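You operate a simulated robot arm through the tools that you are given. There is no shell and no other tool. Be economical: measure what you need, move in short steps, check, and stop when the job is done.

The job below is to be done with a simulated two-armed robot. You get a single attempt, and the scene is never put back.

## Task
Brush the dust off the computer tower's filter tray.
Fine: slide the tray out, put the brush back, slide the tray home. What is to be rubbed or washed off counts as gone when no trace of it is left.
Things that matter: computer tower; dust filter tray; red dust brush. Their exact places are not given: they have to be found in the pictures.

It is judged by the outcome, as a careful person would: the job done as asked, and still so three seconds after it is handed in. It fails if anything else is knocked over, pushed out of place, dropped, spilled or broken.

## Robot
Two 7-joint arms with fingered hands on one trunk, on a base that drives. Base frame: it is fixed to the floor where the robot stands at the start and does not move with it; the origin is under the middle of the robot, x ahead of it, y to its left, z up. Lengths are in cm, angles in rad, forces in N, time in s.
The left shoulder is at the start at [3, 12, 106.3], the right one opposite. With the tool pointing down near the work surface each hand reaches from about 24 to 68 cm from the robot's upright axis, wherever it stands, measured 20 degrees to its own side. Places, roughly: dust filter tray [60, 20, 80]. Payload 4 kg a hand.
The tool frame of a hand sits at the grasp point between the pads (the TCP): z along the fingers, y along the line on which they close. The tips reach 1.9 cm beyond it. Largest opening 12 cm; the body of the gripper starts 5.3 cm behind the TCP. The gripper is a hand of 3 fingers: y runs from the thumb to the fingers, the wrist lies at [0, 0, -21.9] in the tool frame.
Orientation is told as [roll, pitch, yaw] about the base's x, y, z axes, in that order, counted from this pose: with the fingers straight down and closing along the base's y, the tool's x points along the base's -x, its y along +y and its z along -z.

## Interface
- The arms move only by the tool move_arm. It takes "left_deltas", "right_deltas" or both (then of equal length, played together; a hand with none holds still); each is a list of rows, each an object of numbers (a shift or turn left out is 0): "rx", "ry", "rz": the turn, a rotation vector about the tool's x, y, z in rad; "tx", "ty", "tz": the shift along the tool's x, y, z in cm. In form: [{"rx": .., "ry": .., "rz": .., "tx": .., "ty": .., "tz": ..}, ...]. A call has 1 to 8 rows; each row shifts and turns the commanded pose from where the row before left it, along the tool's axes as they then stand. A row lasts 0.2 s, in which the tool goes at most 5 cm and 0.15 rad; a call with a longer step from one row to the next is refused whole. Where a pose cannot be reached the arm comes as near as it can. A force on the tool above 40 N (or 10 N above the force at the start of the call, whichever is more), or a blocked arm, ends the call early, and 0.2 s more pass. In this call time passes only in rows, and 0.2 s behind the last. The reply holds the time, the measured pose of the TCP, the force on the tool along the base axes, the opening and the grip force, in the units named above and with some noise, with the torque about the TCP (base axes, N m) and any sound that the robot's microphone picked up, and new pictures: "views" is both (left out), scene, wrist or none (wrist: the cameras of the hands that moved).
- Cameras (640 x 400 px; columns grow to the right, rows downward): "scene" is now at [5.3, 2.39, 160.95]; the picture's right is [0.28, -0.96, -0.00], its down [-0.75, -0.22, -0.63] and it looks along [0.60, 0.18, -0.78] (base axes); focal length 273 px, centre (320, 200). "left" rides on the left gripper at [-6.6, -0.4, -7.9] in its tool frame; the picture's right is [0.05, -1.00, 0.00], its down [0.76, 0.04, -0.64] and it looks along [0.64, 0.04, 0.77] (tool axes); focal length 251 px, centre (320, 200). "right" rides on the right gripper at [6.6, -0.4, -7.9] in its tool frame; the picture's right is [0.05, 1.00, 0.00], its down [-0.76, 0.04, -0.64] and it looks along [-0.64, 0.04, 0.77] (tool axes); focal length 251 px, centre (320, 200).
- move_column(by): slides the trunk up (or, below 0, down) by that many cm; the arms and the scene camera ride with it, the base frame stays. It gives what a move gives, with no picture.
- steer(legs): drives the robot by 1 to 6 legs, each [ahead, turn to the left] in cm and rad, along the robot's own axes; the way and the turn of a leg run together, so that a leg with both is an arc; at most 150 cm and 3.142 rad a leg. The arms and the cameras ride along, it lands a little off, and it stops where it bumps. It gives what a move gives, and a new picture of the scene camera.
- move_fingers(finger1, finger2, thumb_bend, hand): sets how far each is bent, from 0 (flat) to 1 (curled in); at 0.3 the hand is open as for a grip, at 0.7 the pads meet at the TCP. One left out holds its place. A second passes; each finger stops where it meets its share of the squeeze, and holds until it gets a number again. It is the only way to open and close the hand. It gives what a move gives, with no picture; readings hold the bend of each and the force on the fingers (four entries, about 0 where the hand has none), thumb and palm.
- head_to(pan, tilt): turns the head with the scene camera to pan (to the left, within 2.094 rad either way) and tilt (down, from -0.506 to 1.204), counted from straight ahead of the robot. It gives what a move gives, and a new picture of the scene camera.
- locate(camera, pixels): for up to 12 pixels [column, row] of the newest picture of that camera ("zoom" is the newest enlarged one), the place [x, y, z] in the base frame of the surface seen there, good to about 0.2 cm. It takes no simulated time.
- close_up(camera, box): a new picture of the part [left, top, right, bottom] of that camera's present view, enlarged. It takes no simulated time.
- job_done(): hands the job in; it is judged then, once.

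Keep the steps short. Do not move on a guess: measure, check each grasp and each placing, and mend mistakes. In all there are 80 turns and 260 pictures (those below and enlarged ones count). Leave the grippers open and the arms clear of the work at the hand-in unless told otherwise, and finish with a single line.

The tools are called after ">>>" as name(argument=value, ...) on one line, values as JSON. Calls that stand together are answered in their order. move_arm: Moves the arms, as the interface text tells. Its arguments: {"type":"object","properties":{"left_deltas":{"type":"array","items":{"type":"object","properties":{"rx":{"type":"number"},"ry":{"type":"number"},"rz":{"type":"number"},"tx":{"type":"number"},"ty":{"type":"number"},"tz":{"type":"number"}}}},"right_deltas":{"type":"array","items":{"type":"object","properties":{"rx":{"type":"number"},"ry":{"type":"number"},"rz":{"type":"number"},"tx":{"type":"number"},"ty":{"type":"number"},"tz":{"type":"number"}}}},"views":{"type":"string","enum":["both","scene","wrist","none"]}},"required":[]} The other tools are called the same way: move_column (by) slides the trunk up or down; move_fingers (finger1, finger2, thumb_bend, hand) moves the fingers one by one; steer (legs) drives the base; head_to (pan, tilt) turns the head that bears the scene camera; locate (camera, pixels) gives the place of the surface under pixels of a picture; close_up (camera, box) takes an enlarged picture of a part of a camera's view; job_done () hands the job in.

At the start:

```text
time_s: 0.0
left_position: [50.4, 34.47, 106.17]
left_tool_rot: [0.0, -0.001, -0.01]
left_wrist_force: [-0.2, 0.0, 0.3]
left_torque: [-0.02, -0.03, -0.04]
left_finger_gap: 12.0
left_grip_force: 0.0
left_shape: jaw
left_bend: [0.3, 0.3, 0.3]
left_finger forces: [0.0, 0.1, 0.0, 0.0, 0.0, 0.0]
right_position: [44.27, -6.33, 109.32]
right_tool_rot: [-0.001, 0.001, -0.011]
right_wrist_force: [0.4, -0.2, -0.2]
right_torque: [-0.01, -0.03, 0.02]
right_finger_gap: 11.99
right_grip_force: 0.1
right_shape: jaw
right_bend: [0.3, 0.3, 0.3]
right_finger forces: [0.1, 0.0, 0.1, 0.1, 0.0, 0.0]
trunk travel left (down, up): [-27.5, 26.5]
robot x, y, heading: [-0.08, -0.22, -0.001]
head pan, tilt: [0.29, 0.89]
```

scene: 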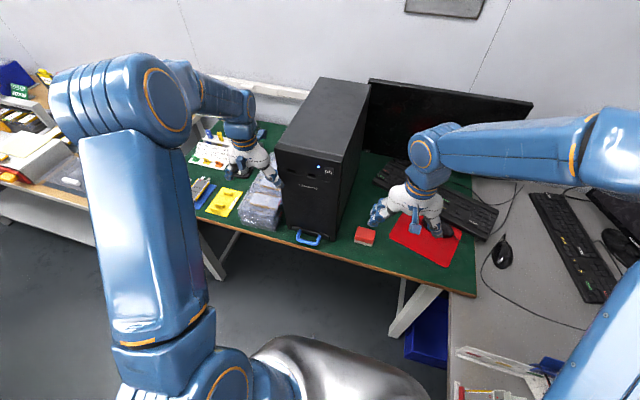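
right: 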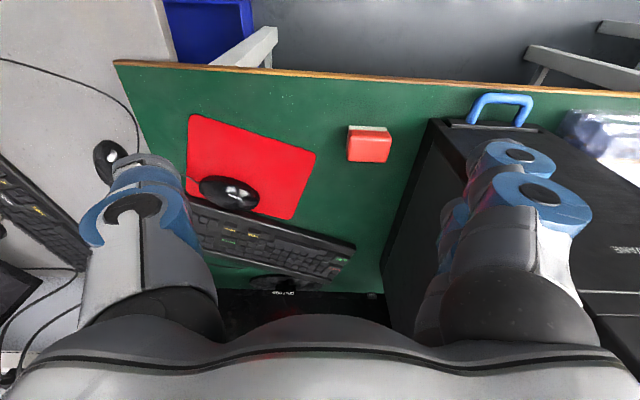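
left: 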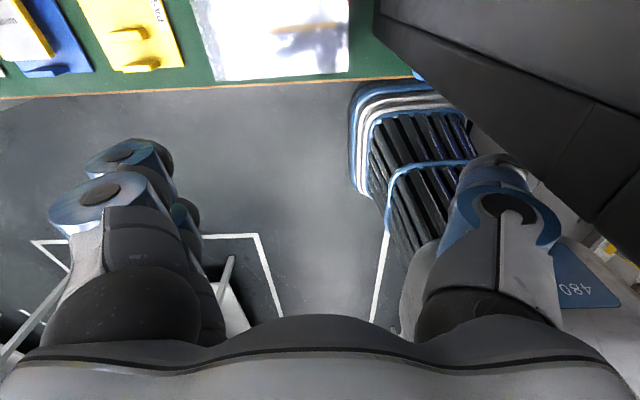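

I see a dark tower, a blue handle at its foot near scene (308,238), and a red block near (365,236), probably the brush. I'll enlarge that part and measure it.

>>> close_up(camera="scene", box=[250, 180, 410, 280])

>>> locate(camera="scene", pixels=[[308, 243], [300, 228], [320, 234], [365, 232], [357, 243], [372, 245], [286, 220], [336, 232], [278, 150], [340, 158], [320, 80], [340, 260]])

>>> close_up(camera="right", box=[320, 70, 560, 220])

```text
4.00 times, centred on (330, 230) of scene
```

zoom: 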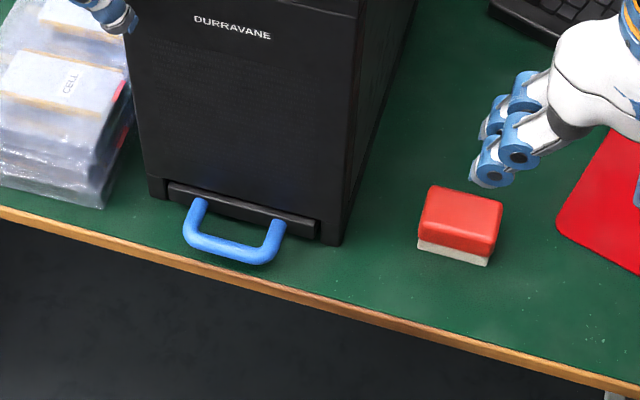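

```text
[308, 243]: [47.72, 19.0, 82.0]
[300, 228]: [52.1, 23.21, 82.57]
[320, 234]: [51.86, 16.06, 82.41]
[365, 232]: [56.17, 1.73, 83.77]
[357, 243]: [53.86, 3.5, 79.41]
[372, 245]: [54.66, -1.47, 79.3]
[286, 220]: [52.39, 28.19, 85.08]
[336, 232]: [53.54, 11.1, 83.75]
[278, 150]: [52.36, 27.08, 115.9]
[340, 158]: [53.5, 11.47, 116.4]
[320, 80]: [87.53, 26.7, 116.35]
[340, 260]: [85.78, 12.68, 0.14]
```

```text
2.67 times, centred on (440, 145) of right
```

zoom: 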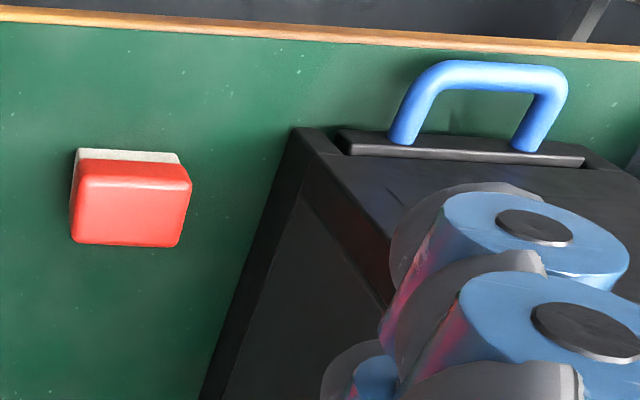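

The tray has a blue bar handle about 5 cm in front of the tower. The red block has pale bristles. Next I'll measure finer points on the handle, the table edge and the brush.

>>> close_up(camera="scene", box=[280, 210, 344, 250])

>>> locate(camera="zoom", pixels=[[110, 240], [180, 320], [260, 350], [340, 330], [375, 230], [250, 290], [200, 210], [80, 130], [390, 310], [250, 170], [330, 210], [340, 500]])

>>> close_up(camera="right", box=[328, 110, 408, 180])

>>> locate(camera="right", pixels=[[352, 127], [388, 128], [388, 159], [350, 159], [370, 145], [370, 129], [370, 86], [470, 122], [483, 100], [505, 96], [530, 105], [505, 110]])

```text
10.00 times, centred on (312, 230) of scene
```

zoom: 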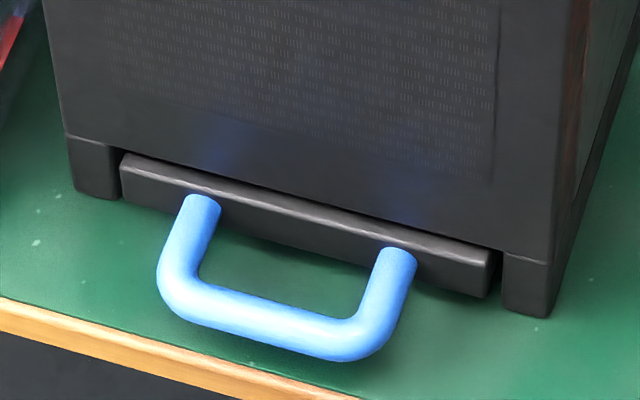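

```text
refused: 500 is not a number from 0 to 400
```

```text
5.71 times, centred on (368, 145) of right
```

zoom: 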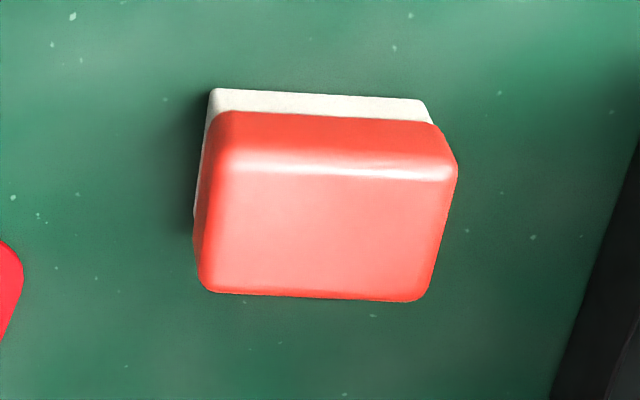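

```text
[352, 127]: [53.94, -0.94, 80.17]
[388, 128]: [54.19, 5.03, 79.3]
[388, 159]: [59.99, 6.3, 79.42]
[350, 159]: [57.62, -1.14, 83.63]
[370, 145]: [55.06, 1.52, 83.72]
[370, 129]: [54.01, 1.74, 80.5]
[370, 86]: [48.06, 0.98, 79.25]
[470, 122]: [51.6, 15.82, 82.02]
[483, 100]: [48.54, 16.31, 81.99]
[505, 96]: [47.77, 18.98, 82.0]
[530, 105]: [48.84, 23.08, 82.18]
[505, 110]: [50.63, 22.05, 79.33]
```

Next I'll get the brush's top corners from the enlarged right view, and the table edge from the scene.

>>> locate(camera="zoom", pixels=[[232, 165], [440, 172], [212, 280], [415, 292], [325, 230], [225, 105], [420, 112], [197, 240], [320, 320], [480, 230], [330, 130]])

>>> locate(camera="scene", pixels=[[297, 246], [305, 248], [325, 251], [285, 242], [305, 239], [299, 234], [317, 240], [301, 230], [314, 243], [296, 228], [293, 226], [330, 236]])

```text
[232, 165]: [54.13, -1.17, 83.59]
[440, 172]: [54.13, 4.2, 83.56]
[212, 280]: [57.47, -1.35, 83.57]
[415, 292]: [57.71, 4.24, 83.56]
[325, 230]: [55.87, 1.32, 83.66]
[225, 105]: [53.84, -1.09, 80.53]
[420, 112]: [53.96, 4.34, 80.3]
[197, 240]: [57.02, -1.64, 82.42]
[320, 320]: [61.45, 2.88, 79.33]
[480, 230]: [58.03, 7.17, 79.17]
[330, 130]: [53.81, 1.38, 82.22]
```

```text
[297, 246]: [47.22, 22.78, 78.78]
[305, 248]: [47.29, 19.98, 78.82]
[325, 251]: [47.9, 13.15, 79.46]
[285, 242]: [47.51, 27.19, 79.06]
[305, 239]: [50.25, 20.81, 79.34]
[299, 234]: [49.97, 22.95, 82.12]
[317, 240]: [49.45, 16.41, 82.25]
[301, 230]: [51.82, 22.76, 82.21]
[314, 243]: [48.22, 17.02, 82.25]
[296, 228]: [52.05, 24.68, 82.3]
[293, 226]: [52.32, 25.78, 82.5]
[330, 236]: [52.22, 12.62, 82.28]
```

Measured so far:
- **Brush:** centre about (55.9, 1.45), 4.2 × 6 cm, z 79.3–83.7.
- **Handle bar:** about (47.9, 19.65, 81.4), just over the table edge at x≈47.2.

I'll draw the left hand back from the tower and start turning it by 90° so the thumb can go into the loop.

>>> move_arm(left_deltas=[{"tx": 5}, {"tx": 5}, {"tx": 5}, {"tx": 3}, {"rz": -0.149}, {"rz": -0.149}, {"rz": -0.149}, {"rz": -0.149}], views="none")

>>> move_arm(left_deltas=[{"rz": -0.149}, {"rz": -0.149}, {"rz": -0.149}, {"rz": -0.149}, {"rz": -0.149}, {"rz": -0.149}, {"rz": -0.08}], views="none")

>>> move_fingers(hand="left", finger1=0.54, finger2=0.54, thumb_bend=0.54)

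>>> move_arm(left_deltas=[{"rx": 0.13}, {"rx": 0.13}, {"rx": 0.13}, {"rx": 0.06}])

```text
time_s: 1.8
left_position: [32.52, 34.6, 106.27]
left_tool_rot: [0.001, -0.001, 0.587]
left_wrist_force: [0.3, -0.6, -0.2]
left_torque: [0.01, 0.01, -0.01]
left_finger_gap: 11.99
left_grip_force: 0.0
left_shape: jaw
left_bend: [0.3, 0.3, 0.3]
left_finger forces: [0.0, 0.1, 0.0, 0.0, 0.0, 0.0]
right_position: [44.23, -6.35, 109.47]
right_tool_rot: [-0.001, -0.001, -0.011]
right_wrist_force: [-0.4, 0.0, 0.2]
right_torque: [0.01, 0.02, 0.01]
right_finger_gap: 12.0
right_grip_force: 0.1
right_shape: jaw
right_bend: [0.3, 0.3, 0.3]
right_finger forces: [0.0, 0.0, 0.1, 0.0, 0.0, 0.0]
trunk travel left (down, up): [-27.5, 26.5]
robot x, y, heading: [0.03, -0.36, 0.004]
head pan, tilt: [0.29, 0.89]
```

```text
time_s: 3.4
left_position: [32.44, 34.65, 106.13]
left_tool_rot: [0.001, -0.001, 1.561]
left_wrist_force: [-0.3, -0.3, -0.3]
left_torque: [0.03, 0.02, -0.03]
left_finger_gap: 11.98
left_grip_force: 0.0
left_shape: jaw
left_bend: [0.3, 0.3, 0.3]
left_finger forces: [0.0, 0.0, 0.0, 0.0, 0.0, 0.0]
right_position: [44.44, -6.42, 109.49]
right_tool_rot: [-0.004, 0.0, -0.011]
right_wrist_force: [-0.3, 0.4, -1.2]
right_torque: [-0.04, -0.04, -0.01]
right_finger_gap: 11.97
right_grip_force: 0.0
right_shape: jaw
right_bend: [0.3, 0.3, 0.3]
right_finger forces: [0.0, 0.0, 0.0, 0.0, 0.1, 0.0]
trunk travel left (down, up): [-27.5, 26.5]
robot x, y, heading: [0.15, 0.54, 0.001]
head pan, tilt: [0.29, 0.89]
```

```text
time_s: 4.4
left_position: [32.32, 34.59, 106.09]
left_tool_rot: [0.001, 0.0, 1.558]
left_wrist_force: [-0.1, -0.2, -0.4]
left_torque: [0.02, 0.04, -0.02]
left_finger_gap: 5.7
left_grip_force: 0.2
left_shape: fingers
left_bend: [0.54, 0.54, 0.54]
left_finger forces: [0.1, 0.0, 0.1, 0.0, 0.1, 0.1]
right_position: [44.17, -6.41, 109.44]
right_tool_rot: [-0.001, 0.0, -0.011]
right_wrist_force: [-0.1, 0.2, 0.1]
right_torque: [0.0, 0.01, 0.01]
right_finger_gap: 11.98
right_grip_force: 0.0
right_shape: jaw
right_bend: [0.3, 0.3, 0.3]
right_finger forces: [0.0, 0.1, 0.0, 0.1, 0.1, 0.1]
trunk travel left (down, up): [-27.5, 26.5]
robot x, y, heading: [0.11, 0.11, 0.001]
head pan, tilt: [0.29, 0.89]
```

```text
time_s: 5.4
left_position: [32.42, 34.4, 106.23]
left_tool_rot: [-0.423, 0.006, 1.553]
left_wrist_force: [0.3, 0.5, -0.3]
left_torque: [-0.02, -0.01, 0.03]
left_finger_gap: 5.64
left_grip_force: 0.1
left_shape: fingers
left_bend: [0.54, 0.54, 0.54]
left_finger forces: [0.0, 0.1, 0.0, 0.0, 0.0, 0.0]
right_position: [44.44, -6.43, 109.46]
right_tool_rot: [-0.003, 0.0, -0.013]
right_wrist_force: [-0.7, 0.8, 0.3]
right_torque: [0.03, 0.0, 0.01]
right_finger_gap: 11.98
right_grip_force: 0.1
right_shape: jaw
right_bend: [0.3, 0.3, 0.3]
right_finger forces: [0.1, 0.0, 0.0, 0.0, 0.0, 0.0]
trunk travel left (down, up): [-27.5, 26.5]
robot x, y, heading: [-0.2, 0.22, -0.001]
head pan, tilt: [0.29, 0.89]
```

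scene: 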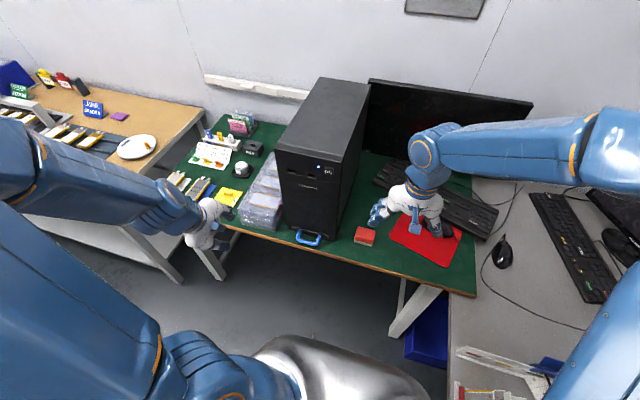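
left: 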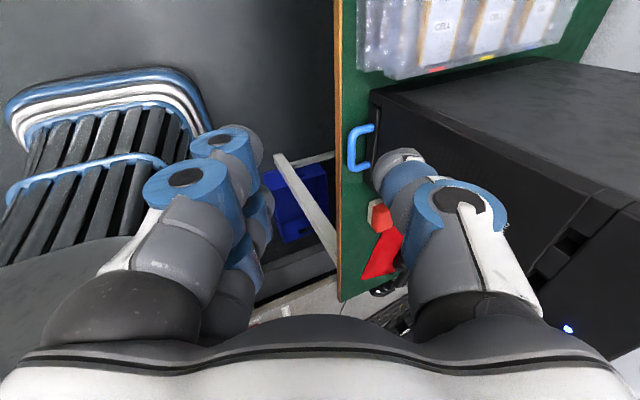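

The left hand is turned and tilted, with the thumb on the tower side. Next I'll go to a point 8 cm back along the finger axis from the bar.

>>> move_arm(left_deltas=[{"tx": 4.5}, {"tx": 4.5}, {"tx": 4.5}, {"tx": 1.25, "ty": -4.2}, {"tz": 5}, {"tz": 5}, {"tz": 5}, {"tz": 5}])

>>> close_up(camera="left", box=[220, 60, 540, 260])

>>> close_up(camera="scene", box=[230, 180, 390, 280])

```text
time_s: 7.2
left_position: [48.42, 21.38, 91.04]
left_tool_rot: [-0.444, 0.004, 1.556]
left_wrist_force: [-34.2, -0.6, 4.2]
left_torque: [-0.03, -1.23, -0.04]
left_finger_gap: 4.52
left_grip_force: 16.6
left_shape: fingers
left_bend: [0.54, 0.54, 0.57]
left_finger forces: [0.0, 0.0, 0.1, 0.0, 33.7, 0.1]
left hand out of reach, approached as far as the arm can: row 1, 2, 3
right_position: [43.79, -6.44, 109.71]
right_tool_rot: [-0.002, -0.005, -0.012]
right_wrist_force: [0.1, 0.6, 0.6]
right_torque: [0.02, 0.03, 0.01]
right_finger_gap: 12.0
right_grip_force: 0.0
right_shape: jaw
right_bend: [0.3, 0.3, 0.3]
right_finger forces: [0.1, 0.1, 0.0, 0.1, 0.2, 0.0]
trunk travel left (down, up): [-27.5, 26.5]
robot x, y, heading: [-0.08, -0.13, -0.001]
head pan, tilt: [0.29, 0.89]
```

scene: 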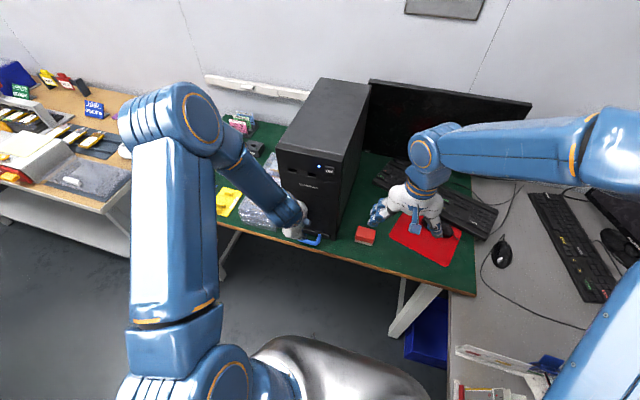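
left: 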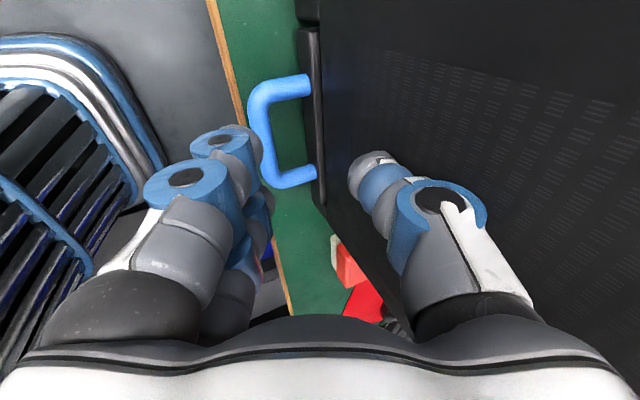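

```text
2.00 times, centred on (380, 160) of left
```

zoom: 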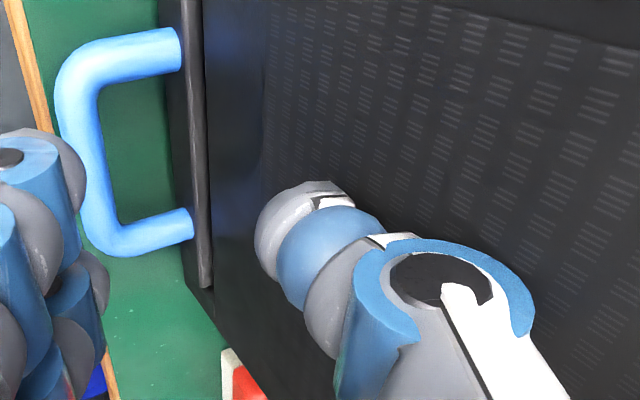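

```text
4.00 times, centred on (310, 230) of scene
```

zoom: 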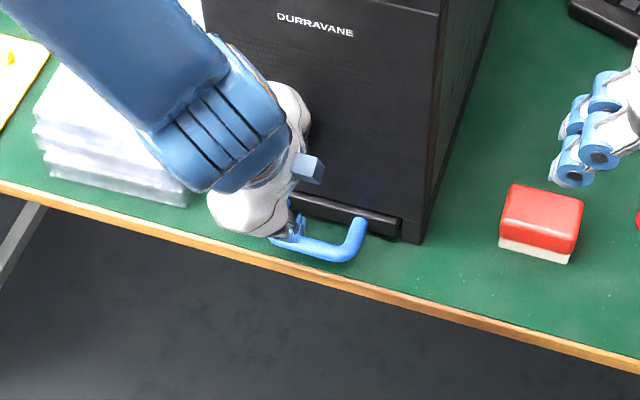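

The thumb is pressing on the tower's front (34 N) and the hand sits about 4 cm further forward than planned. I'll back off straight away from the tower and check.

>>> move_arm(left_deltas=[{"ty": 3.6, "tz": -1.7}, {"ty": 1.8, "tz": -0.9}])

>>> locate(camera="scene", pixels=[[278, 150], [340, 158], [320, 80], [320, 239], [336, 232]])

```text
time_s: 7.8
left_position: [43.34, 21.57, 91.13]
left_tool_rot: [-0.452, -0.002, 1.557]
left_wrist_force: [-0.4, 0.4, 1.0]
left_torque: [0.03, 0.0, 0.01]
left_finger_gap: 5.6
left_grip_force: 0.0
left_shape: fingers
left_bend: [0.54, 0.54, 0.54]
left_finger forces: [0.0, 0.0, 0.0, 0.1, 0.0, 0.0]
right_position: [44.24, -6.24, 109.47]
right_tool_rot: [0.001, -0.001, -0.012]
right_wrist_force: [1.0, 0.3, -0.4]
right_torque: [0.02, 0.01, -0.04]
right_finger_gap: 11.99
right_grip_force: 0.0
right_shape: jaw
right_bend: [0.3, 0.3, 0.3]
right_finger forces: [0.0, 0.0, 0.0, 0.0, 0.0, 0.1]
trunk travel left (down, up): [-27.5, 26.5]
robot x, y, heading: [0.02, -0.28, -0.001]
head pan, tilt: [0.29, 0.89]
```

scene: 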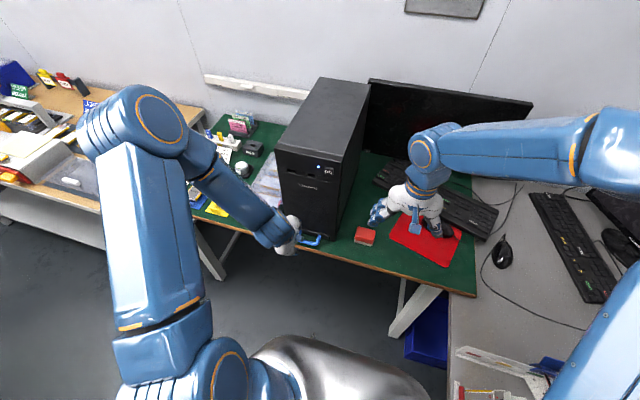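
left: 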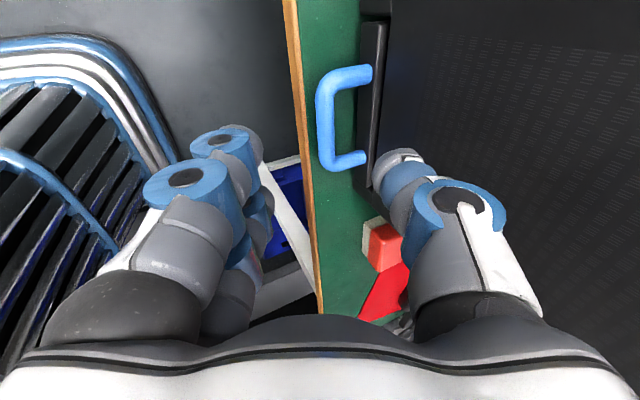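

```text
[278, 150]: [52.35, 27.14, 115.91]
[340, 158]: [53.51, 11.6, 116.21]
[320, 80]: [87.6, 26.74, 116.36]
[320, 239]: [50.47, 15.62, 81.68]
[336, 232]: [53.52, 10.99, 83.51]
```

The tower has not moved. The bar is in line along the finger axis. I'll close the thumb a little for clearance, shift 1.9 cm to the loop's middle, and go down partway.

>>> move_fingers(hand="left", finger1=0.55, finger2=0.55, thumb_bend=0.6)

>>> move_arm(left_deltas=[{"tx": 1.9}, {"tz": 3}, {"tz": 2.5}])

>>> close_up(camera="left", box=[220, 60, 540, 260])

>>> close_up(camera="scene", box=[250, 190, 378, 270])

```text
time_s: 8.8
left_position: [43.24, 21.6, 91.04]
left_tool_rot: [-0.451, -0.001, 1.558]
left_wrist_force: [0.6, -0.3, -0.3]
left_torque: [0.01, -0.02, -0.02]
left_finger_gap: 4.6
left_grip_force: 0.1
left_shape: fingers
left_bend: [0.55, 0.55, 0.6]
left_finger forces: [0.0, 0.1, 0.0, 0.0, 0.1, 0.0]
right_position: [44.26, -6.51, 109.54]
right_tool_rot: [-0.002, 0.0, -0.012]
right_wrist_force: [-0.4, 0.3, -0.2]
right_torque: [-0.01, 0.01, 0.0]
right_finger_gap: 11.98
right_grip_force: 0.1
right_shape: jaw
right_bend: [0.3, 0.3, 0.3]
right_finger forces: [0.1, 0.0, 0.0, 0.0, 0.1, 0.1]
trunk travel left (down, up): [-27.5, 26.5]
robot x, y, heading: [-0.14, -0.28, 0.001]
head pan, tilt: [0.29, 0.89]
```

```text
time_s: 9.6
left_position: [45.54, 19.6, 86.14]
left_tool_rot: [-0.45, -0.001, 1.559]
left_wrist_force: [0.7, 0.0, -0.2]
left_torque: [0.02, 0.03, -0.01]
left_finger_gap: 4.58
left_grip_force: 0.1
left_shape: fingers
left_bend: [0.55, 0.55, 0.6]
left_finger forces: [0.0, 0.1, 0.1, 0.1, 0.0, 0.0]
right_position: [44.29, -6.26, 109.45]
right_tool_rot: [-0.001, 0.0, -0.012]
right_wrist_force: [-0.3, -0.2, -0.2]
right_torque: [0.02, 0.0, -0.01]
right_finger_gap: 11.98
right_grip_force: 0.1
right_shape: jaw
right_bend: [0.3, 0.3, 0.3]
right_finger forces: [0.0, 0.1, 0.1, 0.1, 0.0, 0.0]
trunk travel left (down, up): [-27.5, 26.5]
robot x, y, heading: [0.44, -0.04, 0.002]
head pan, tilt: [0.29, 0.89]
```

scene: 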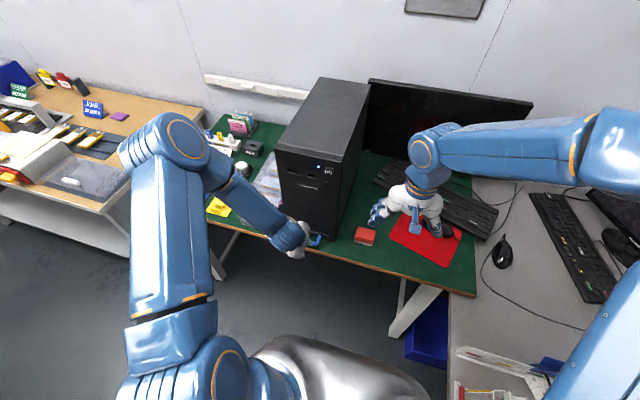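
left: 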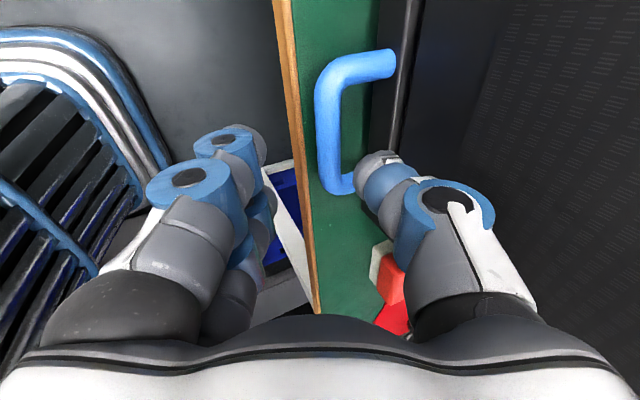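

```text
2.00 times, centred on (380, 160) of left
```

zoom: 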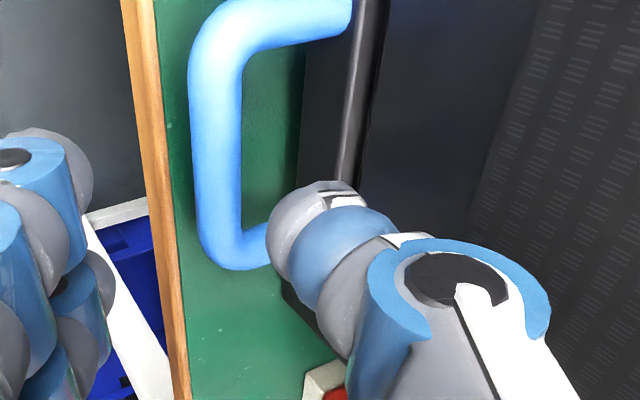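

```text
5.00 times, centred on (314, 230) of scene
```

zoom: 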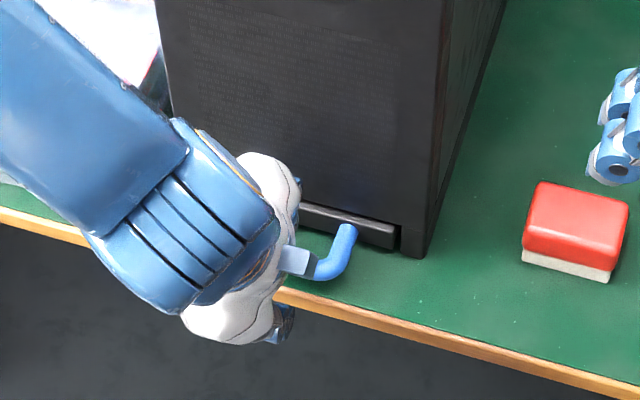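

I'll check where the thumb tip is compared with the bar before going down.

>>> locate(camera="left", pixels=[[368, 165], [385, 155], [400, 165], [330, 130], [360, 185], [400, 60], [240, 140], [258, 200]])

```text
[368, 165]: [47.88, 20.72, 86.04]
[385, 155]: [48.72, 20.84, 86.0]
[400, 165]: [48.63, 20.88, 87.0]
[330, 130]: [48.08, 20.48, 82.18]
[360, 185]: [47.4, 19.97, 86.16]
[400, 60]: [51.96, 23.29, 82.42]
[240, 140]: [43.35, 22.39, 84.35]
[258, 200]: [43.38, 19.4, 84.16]
```

The thumb tip (x≈48.3, z≈86) will come down between the bar and the tray lip, and the fingers stay in front of the bar. I'll go down 5 cm in small rows.

>>> move_arm(left_deltas=[{"tz": 1.5}, {"tz": 1.5}, {"tz": 1.2}, {"tz": 0.8}], views="wrist")

>>> locate(camera="left", pixels=[[368, 165], [385, 155], [400, 165], [330, 130], [360, 185], [240, 140], [258, 200], [330, 180]])

```text
time_s: 10.6
left_position: [47.77, 19.71, 81.65]
left_tool_rot: [-0.45, -0.001, 1.556]
left_wrist_force: [-0.8, 0.7, -0.8]
left_torque: [0.01, -0.01, -0.01]
left_finger_gap: 4.63
left_grip_force: 0.1
left_shape: fingers
left_bend: [0.55, 0.55, 0.6]
left_finger forces: [0.0, 0.1, 0.0, 0.1, 0.1, 0.0]
right_position: [44.22, -6.3, 109.58]
right_tool_rot: [-0.001, 0.002, -0.015]
right_wrist_force: [0.0, 0.0, -0.8]
right_torque: [0.01, 0.02, -0.01]
right_finger_gap: 11.99
right_grip_force: 0.1
right_shape: jaw
right_bend: [0.3, 0.3, 0.3]
right_finger forces: [0.0, 0.1, 0.0, 0.1, 0.0, 0.0]
trunk travel left (down, up): [-27.5, 26.5]
robot x, y, heading: [0.3, 0.46, -0.0]
head pan, tilt: [0.29, 0.89]
```

left: 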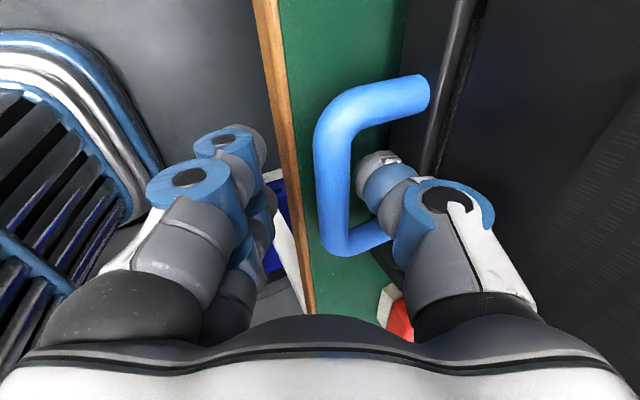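

```text
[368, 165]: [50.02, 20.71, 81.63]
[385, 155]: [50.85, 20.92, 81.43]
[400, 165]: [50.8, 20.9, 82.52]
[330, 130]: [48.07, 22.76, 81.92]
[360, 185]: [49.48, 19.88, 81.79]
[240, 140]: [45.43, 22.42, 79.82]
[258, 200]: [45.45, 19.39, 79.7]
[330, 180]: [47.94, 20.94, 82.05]
```

The thumb is inside the loop. I'll lower 0.6 cm so it hooks below the bar's middle, then bend the thumb to the bar. The fingers stay off until the bar is past the table edge.

>>> move_arm(left_deltas=[{"tz": 0.55, "ty": 0.25}], views="none")

>>> move_fingers(hand="left", thumb_bend=0.68)

>>> move_arm(left_deltas=[{"ty": 0.9, "tz": -0.43}, {"ty": 0.9, "tz": -0.43}, {"ty": 0.9, "tz": -0.43}, {"ty": 0.9, "tz": -0.43}])

```text
time_s: 11.0
left_position: [47.73, 19.76, 81.03]
left_tool_rot: [-0.45, 0.0, 1.558]
left_wrist_force: [-0.9, 0.5, -0.3]
left_torque: [0.04, -0.01, 0.01]
left_finger_gap: 4.55
left_grip_force: 0.3
left_shape: fingers
left_bend: [0.55, 0.55, 0.6]
left_finger forces: [0.0, 0.1, 0.0, 0.0, 0.7, 0.0]
right_position: [44.29, -6.32, 109.41]
right_tool_rot: [-0.002, 0.0, -0.011]
right_wrist_force: [-0.5, 0.1, -0.5]
right_torque: [-0.01, 0.03, 0.01]
right_finger_gap: 11.97
right_grip_force: 0.1
right_shape: jaw
right_bend: [0.3, 0.3, 0.3]
right_finger forces: [0.0, 0.0, 0.0, 0.0, 0.1, 0.0]
trunk travel left (down, up): [-27.5, 26.5]
robot x, y, heading: [0.12, -0.1, -0.005]
head pan, tilt: [0.29, 0.89]
```

```text
time_s: 12.0
left_position: [47.83, 19.69, 80.97]
left_tool_rot: [-0.451, 0.0, 1.558]
left_wrist_force: [2.3, -0.1, -0.2]
left_torque: [-0.01, 0.03, -0.03]
left_finger_gap: 3.68
left_grip_force: 0.8
left_shape: fingers
left_bend: [0.55, 0.55, 0.67]
left_finger forces: [0.0, 0.0, 0.1, 0.1, 1.5, 0.0]
right_position: [44.23, -6.4, 109.41]
right_tool_rot: [-0.001, 0.0, -0.012]
right_wrist_force: [-0.5, -0.2, 0.3]
right_torque: [0.05, 0.02, 0.0]
right_finger_gap: 12.0
right_grip_force: 0.0
right_shape: jaw
right_bend: [0.3, 0.3, 0.3]
right_finger forces: [0.0, 0.0, 0.1, 0.1, 0.0, 0.1]
trunk travel left (down, up): [-27.5, 26.5]
robot x, y, heading: [0.28, -0.07, -0.004]
head pan, tilt: [0.29, 0.89]
```

```text
time_s: 13.0
left_position: [43.64, 19.76, 81.0]
left_tool_rot: [-0.449, 0.003, 1.559]
left_wrist_force: [1.5, -0.5, 0.0]
left_torque: [0.03, 0.03, 0.0]
left_finger_gap: 3.73
left_grip_force: 1.3
left_shape: fingers
left_bend: [0.55, 0.55, 0.67]
left_finger forces: [0.0, 0.0, 0.0, 0.0, 1.9, 0.0]
right_position: [44.24, -6.32, 109.37]
right_tool_rot: [-0.002, -0.001, -0.012]
right_wrist_force: [-0.3, 0.0, 0.0]
right_torque: [-0.01, 0.01, -0.06]
right_finger_gap: 11.99
right_grip_force: 0.1
right_shape: jaw
right_bend: [0.3, 0.3, 0.3]
right_finger forces: [0.0, 0.0, 0.1, 0.0, 0.1, 0.1]
trunk travel left (down, up): [-27.5, 26.5]
robot x, y, heading: [-0.17, -0.29, 0.002]
head pan, tilt: [0.29, 0.89]
```

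scene: 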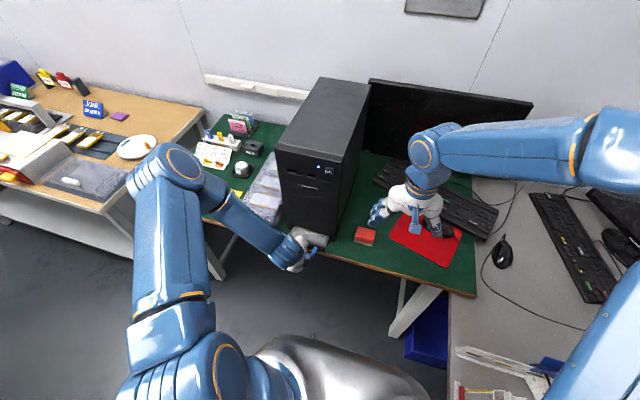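
left: 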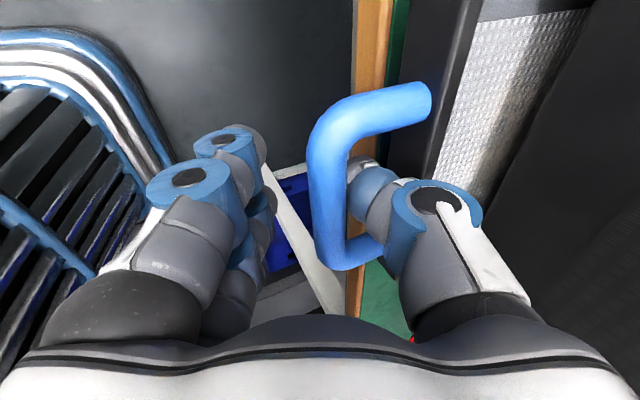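

The tray slides easily and the dusty filter is showing. I'll close the fingers onto the bar now that it is clear of the edge, then pull in steps, watching the force.

>>> move_fingers(hand="left", finger1=0.66, finger2=0.66)

>>> move_arm(left_deltas=[{"ty": 1.35, "tz": -0.65}, {"ty": 1.35, "tz": -0.65}, {"ty": 1.35, "tz": -0.65}, {"ty": 1.35, "tz": -0.65}])

>>> close_up(camera="scene", box=[240, 190, 400, 290])

```text
time_s: 14.0
left_position: [43.72, 19.86, 80.99]
left_tool_rot: [-0.449, 0.0, 1.559]
left_wrist_force: [1.2, 0.1, -0.3]
left_torque: [0.0, 0.0, -0.03]
left_finger_gap: 1.94
left_grip_force: 0.2
left_shape: fingers
left_bend: [0.66, 0.66, 0.67]
left_finger forces: [0.1, 0.1, 0.1, 0.0, 0.7, 0.1]
right_position: [44.31, -6.32, 109.44]
right_tool_rot: [-0.002, -0.001, -0.013]
right_wrist_force: [0.5, 0.0, -0.4]
right_torque: [0.0, 0.02, 0.0]
right_finger_gap: 11.98
right_grip_force: 0.1
right_shape: jaw
right_bend: [0.3, 0.3, 0.3]
right_finger forces: [0.0, 0.0, 0.1, 0.1, 0.1, 0.0]
trunk travel left (down, up): [-27.5, 26.5]
robot x, y, heading: [-0.1, 0.16, 0.004]
head pan, tilt: [0.29, 0.89]
```

```text
time_s: 15.0
left_position: [37.7, 19.81, 80.93]
left_tool_rot: [-0.451, 0.001, 1.56]
left_wrist_force: [1.5, 1.0, -0.1]
left_torque: [0.01, 0.01, 0.01]
left_finger_gap: 2.01
left_grip_force: 0.8
left_shape: fingers
left_bend: [0.66, 0.66, 0.67]
left_finger forces: [0.0, 0.1, 0.0, 0.0, 2.0, 0.0]
right_position: [44.33, -6.4, 109.44]
right_tool_rot: [-0.001, 0.001, -0.013]
right_wrist_force: [-0.4, 0.0, 0.1]
right_torque: [-0.01, 0.02, 0.01]
right_finger_gap: 11.99
right_grip_force: 0.1
right_shape: jaw
right_bend: [0.3, 0.3, 0.3]
right_finger forces: [0.0, 0.0, 0.0, 0.1, 0.1, 0.0]
trunk travel left (down, up): [-27.5, 26.5]
robot x, y, heading: [-0.09, 0.02, -0.007]
head pan, tilt: [0.29, 0.89]
```

scene: 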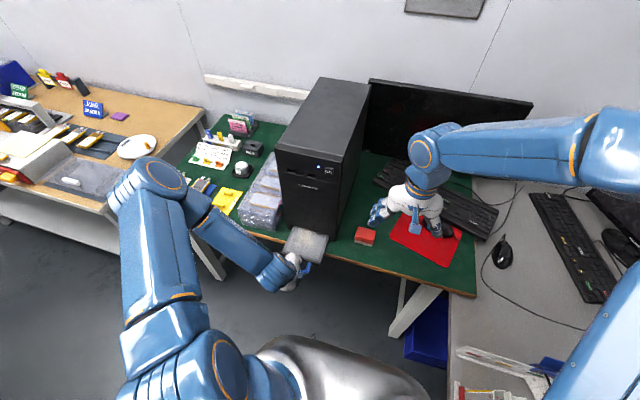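
left: 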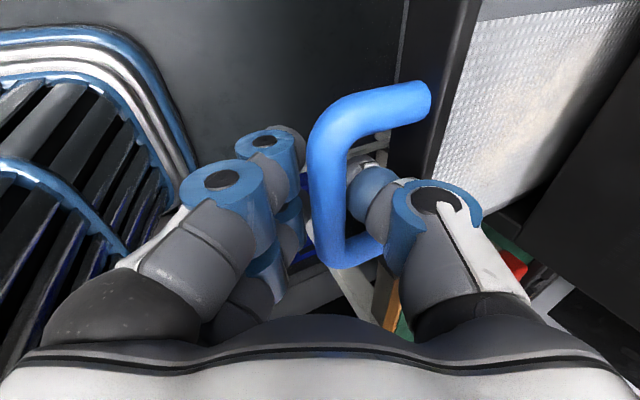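

```text
4.00 times, centred on (320, 240) of scene
```

zoom: 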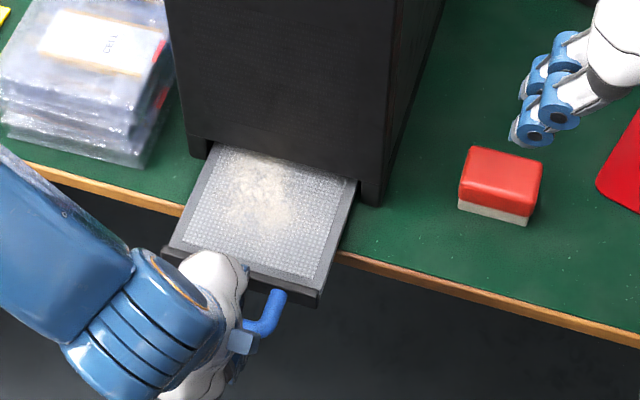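

The tray is out 10 cm and the dust patch is visible. I'll pull further, watching the force.

>>> move_arm(left_deltas=[{"ty": 1.1, "tz": -0.53}, {"ty": 1.1, "tz": -0.53}, {"ty": 1.1, "tz": -0.53}, {"ty": 1.1, "tz": -0.53}], views="scene")

>>> close_up(camera="scene", box=[240, 190, 400, 290])

```text
time_s: 16.0
left_position: [32.8, 19.88, 80.93]
left_tool_rot: [-0.45, 0.002, 1.56]
left_wrist_force: [2.6, 1.5, 0.4]
left_torque: [-0.01, -0.02, -0.04]
left_finger_gap: 2.02
left_grip_force: 0.7
left_shape: fingers
left_bend: [0.66, 0.66, 0.67]
left_finger forces: [0.0, 0.0, 0.0, 0.1, 2.3, 0.1]
right_position: [44.26, -6.39, 109.52]
right_tool_rot: [-0.002, 0.0, -0.011]
right_wrist_force: [0.0, 0.4, -0.3]
right_torque: [0.03, -0.02, -0.02]
right_finger_gap: 12.02
right_grip_force: 0.0
right_shape: jaw
right_bend: [0.3, 0.3, 0.3]
right_finger forces: [0.0, 0.0, 0.1, 0.0, 0.0, 0.1]
trunk travel left (down, up): [-27.5, 26.5]
robot x, y, heading: [-0.13, -0.26, 0.0]
head pan, tilt: [0.29, 0.89]
```

scene: 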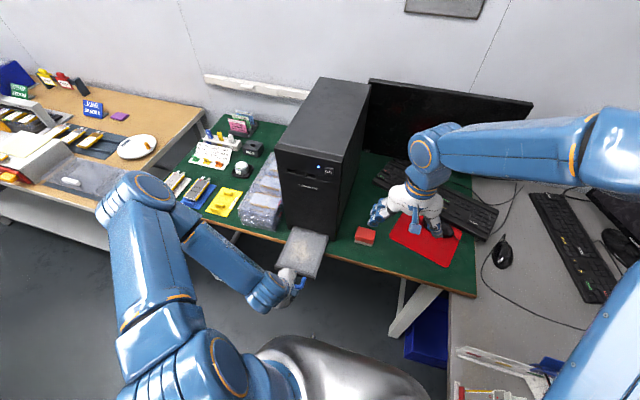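

```text
4.00 times, centred on (320, 240) of scene
```

zoom: 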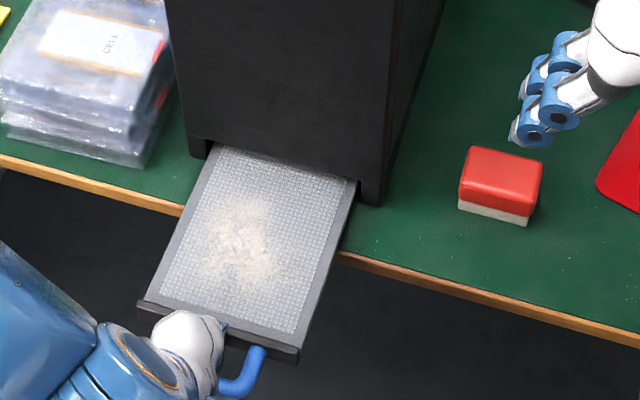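

The patch is fully exposed at 15 cm out, and the pull force is only about 2 N. I'll pull 2.5 cm more for room from the tower front, watching for a stop.

>>> move_arm(left_deltas=[{"ty": 0.75, "tz": -0.36}, {"ty": 0.75, "tz": -0.36}, {"ty": 0.75, "tz": -0.36}], views="scene")

>>> close_up(camera="scene", box=[240, 190, 400, 290])

>>> locate(camera="zoom", pixels=[[210, 155], [340, 185], [140, 330], [285, 370], [235, 230], [200, 260], [280, 260], [225, 300], [235, 200], [300, 170]])

```text
time_s: 16.8
left_position: [30.6, 20.04, 80.79]
left_tool_rot: [-0.454, -0.002, 1.558]
left_wrist_force: [16.5, 0.9, 5.0]
left_torque: [-0.04, 0.05, 0.03]
left_finger_gap: 2.93
left_grip_force: 8.6
left_shape: fingers
left_bend: [0.66, 0.66, 0.62]
left_finger forces: [0.1, 0.0, 0.0, 0.0, 17.1, 0.0]
right_position: [44.49, -6.41, 109.33]
right_tool_rot: [-0.001, 0.003, -0.013]
right_wrist_force: [0.6, 0.3, -0.2]
right_torque: [-0.01, 0.0, 0.04]
right_finger_gap: 12.01
right_grip_force: 0.0
right_shape: jaw
right_bend: [0.3, 0.3, 0.3]
right_finger forces: [0.0, 0.1, 0.0, 0.0, 0.1, 0.0]
trunk travel left (down, up): [-27.5, 26.5]
robot x, y, heading: [0.09, 0.05, -0.003]
head pan, tilt: [0.29, 0.89]
```

scene: 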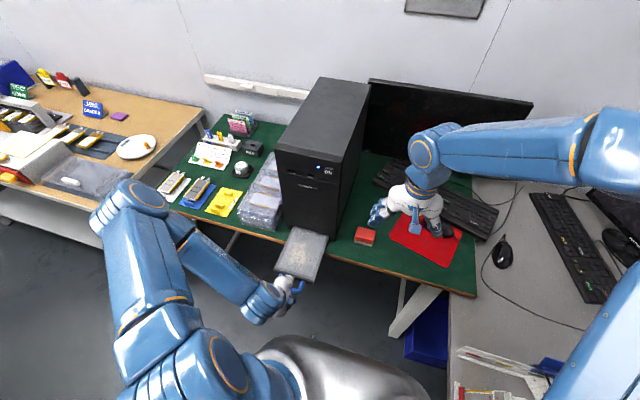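

```text
4.00 times, centred on (320, 240) of scene
```

zoom: 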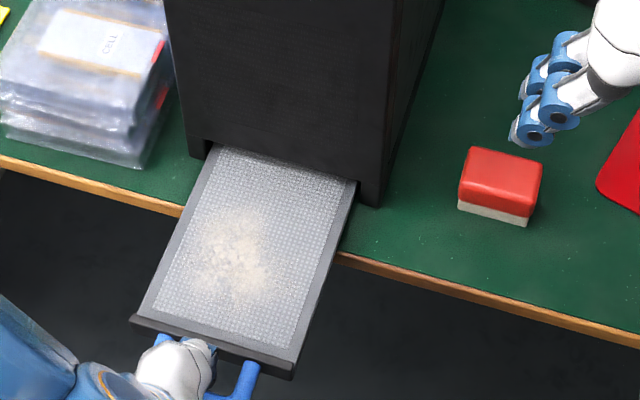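

```text
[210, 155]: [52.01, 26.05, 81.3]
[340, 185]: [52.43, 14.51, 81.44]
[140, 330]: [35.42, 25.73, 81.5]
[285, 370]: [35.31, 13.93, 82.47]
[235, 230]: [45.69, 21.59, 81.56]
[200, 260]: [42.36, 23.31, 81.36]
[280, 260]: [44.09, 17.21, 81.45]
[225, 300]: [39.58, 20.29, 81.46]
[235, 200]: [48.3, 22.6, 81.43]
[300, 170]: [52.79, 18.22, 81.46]
```

The tray hit its stop at about 16 cm out. Its top is at z≈81.45, and the dust covers roughly x 39–49, y 16–24. I'll unload the thumb, open the hand, and lift the left hand clear back the way it came.

>>> move_arm(left_deltas=[{"ty": -0.7, "tz": 0.34}], views="none")

>>> move_fingers(hand="left", finger1=0.55, finger2=0.55, thumb_bend=0.6)

>>> move_arm(left_deltas=[{"tz": -2}, {"tz": -3}, {"tz": -4}, {"tz": -4}, {"tx": -4}, {"tx": -4.5}, {"tx": -4}], views="scene")

>>> move_fingers(hand="right", finger1=0.42, finger2=0.42, thumb_bend=0.42)

```text
time_s: 17.2
left_position: [31.03, 19.98, 80.94]
left_tool_rot: [-0.447, -0.001, 1.559]
left_wrist_force: [8.1, 1.5, 5.7]
left_torque: [0.03, -0.03, 0.01]
left_finger_gap: 2.5
left_grip_force: 4.9
left_shape: fingers
left_bend: [0.66, 0.66, 0.64]
left_finger forces: [0.0, 0.0, 0.0, 0.1, 9.2, 0.0]
right_position: [44.35, -6.47, 109.41]
right_tool_rot: [-0.002, 0.0, -0.012]
right_wrist_force: [0.4, -0.6, -0.4]
right_torque: [-0.04, 0.01, 0.03]
right_finger_gap: 12.01
right_grip_force: 0.0
right_shape: jaw
right_bend: [0.3, 0.3, 0.3]
right_finger forces: [0.0, 0.0, 0.0, 0.0, 0.1, 0.1]
trunk travel left (down, up): [-27.5, 26.5]
robot x, y, heading: [0.2, 0.13, 0.005]
head pan, tilt: [0.29, 0.89]
```

```text
time_s: 18.2
left_position: [31.19, 19.87, 81.0]
left_tool_rot: [-0.45, 0.0, 1.559]
left_wrist_force: [1.5, 0.2, 0.0]
left_torque: [0.01, 0.01, 0.04]
left_finger_gap: 4.6
left_grip_force: 0.1
left_shape: fingers
left_bend: [0.55, 0.55, 0.6]
left_finger forces: [0.1, 0.0, 0.1, 0.0, 0.0, 0.0]
right_position: [44.3, -6.39, 109.54]
right_tool_rot: [-0.002, 0.002, -0.012]
right_wrist_force: [0.8, -0.1, -1.1]
right_torque: [-0.01, 0.01, 0.0]
right_finger_gap: 11.96
right_grip_force: 0.0
right_shape: jaw
right_bend: [0.3, 0.3, 0.3]
right_finger forces: [0.1, 0.0, 0.0, 0.0, 0.0, 0.0]
trunk travel left (down, up): [-27.5, 26.5]
robot x, y, heading: [0.04, 0.16, -0.002]
head pan, tilt: [0.29, 0.89]
```

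```text
time_s: 19.8
left_position: [32.06, 33.49, 85.48]
left_tool_rot: [-0.45, 0.0, 1.556]
left_wrist_force: [0.1, 0.4, -0.4]
left_torque: [0.0, -0.02, 0.01]
left_finger_gap: 4.57
left_grip_force: 0.0
left_shape: fingers
left_bend: [0.55, 0.55, 0.6]
left_finger forces: [0.1, 0.1, 0.0, 0.0, 0.0, 0.0]
left hand out of reach, approached as far as the arm can: row 2, 3, 4
right_position: [44.23, -6.39, 109.46]
right_tool_rot: [-0.002, -0.002, -0.013]
right_wrist_force: [-1.1, -0.4, -0.3]
right_torque: [-0.01, 0.0, 0.0]
right_finger_gap: 12.0
right_grip_force: 0.1
right_shape: jaw
right_bend: [0.3, 0.3, 0.3]
right_finger forces: [0.0, 0.1, 0.0, 0.1, 0.1, 0.0]
trunk travel left (down, up): [-27.5, 26.5]
robot x, y, heading: [-0.24, -0.07, 0.003]
head pan, tilt: [0.29, 0.89]
```

scene: 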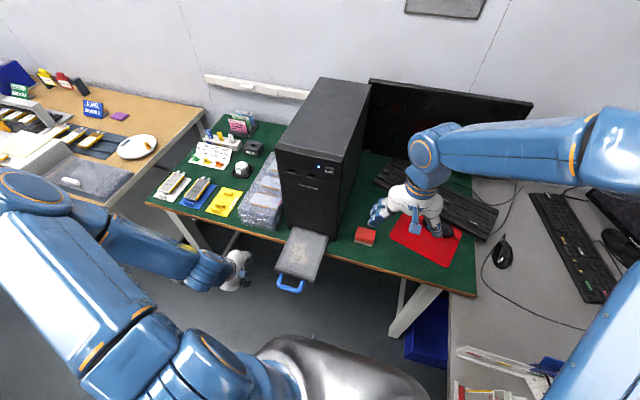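

```text
time_s: 20.8
left_position: [32.14, 33.16, 85.58]
left_tool_rot: [-0.451, 0.001, 1.558]
left_wrist_force: [1.0, 0.0, 0.1]
left_torque: [0.0, -0.02, -0.01]
left_finger_gap: 4.58
left_grip_force: 0.1
left_shape: fingers
left_bend: [0.55, 0.55, 0.6]
left_finger forces: [0.0, 0.0, 0.0, 0.0, 0.1, 0.0]
right_position: [44.31, -6.45, 109.54]
right_tool_rot: [-0.001, 0.001, -0.011]
right_wrist_force: [0.6, -1.1, -0.2]
right_torque: [-0.01, -0.02, 0.01]
right_finger_gap: 9.35
right_grip_force: 0.1
right_shape: fingers
right_bend: [0.42, 0.42, 0.42]
right_finger forces: [0.1, 0.0, 0.0, 0.0, 0.1, 0.0]
trunk travel left (down, up): [-27.5, 26.5]
robot x, y, heading: [0.17, 0.02, -0.001]
head pan, tilt: [0.29, 0.89]
```

The tray stays out and the handle is free at scene (290,287). Now the right hand: tilt back 0.2 rad so it clears the tower later, then go above the brush.

>>> move_arm(right_deltas=[{"ry": -0.1}, {"ry": -0.1}, {"ty": 4, "tx": -3}, {"ty": 3.85, "tx": -3.1}, {"tz": 5}, {"tz": 5}, {"tz": 5}, {"tz": 4.3}])

>>> locate(camera="scene", pixels=[[290, 288], [360, 230], [365, 236]])

```text
time_s: 22.6
left_position: [32.06, 33.34, 85.63]
left_tool_rot: [-0.449, 0.0, 1.559]
left_wrist_force: [0.3, 1.0, 0.4]
left_torque: [0.03, 0.04, -0.03]
left_finger_gap: 4.6
left_grip_force: 0.1
left_shape: fingers
left_bend: [0.55, 0.55, 0.6]
left_finger forces: [0.0, 0.0, 0.0, 0.0, 0.0, 0.0]
right_position: [54.27, 1.11, 91.65]
right_tool_rot: [-0.002, -0.201, -0.012]
right_wrist_force: [-0.3, 0.5, 0.1]
right_torque: [0.01, 0.01, -0.03]
right_finger_gap: 9.34
right_grip_force: 0.0
right_shape: fingers
right_bend: [0.42, 0.42, 0.42]
right_finger forces: [0.0, 0.0, 0.0, 0.0, 0.0, 0.0]
trunk travel left (down, up): [-27.5, 26.5]
robot x, y, heading: [0.02, -0.04, 0.003]
head pan, tilt: [0.29, 0.89]
```

scene: 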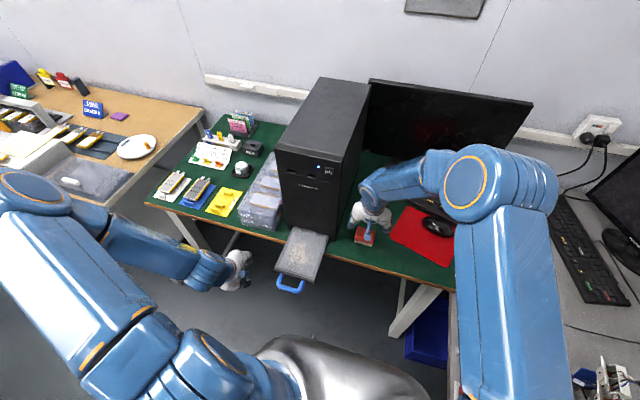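
right: 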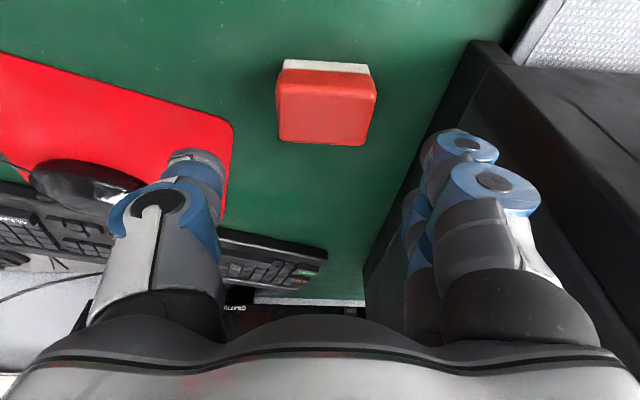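

```text
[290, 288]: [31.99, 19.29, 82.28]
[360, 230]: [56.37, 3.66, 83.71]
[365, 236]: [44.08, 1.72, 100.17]
```

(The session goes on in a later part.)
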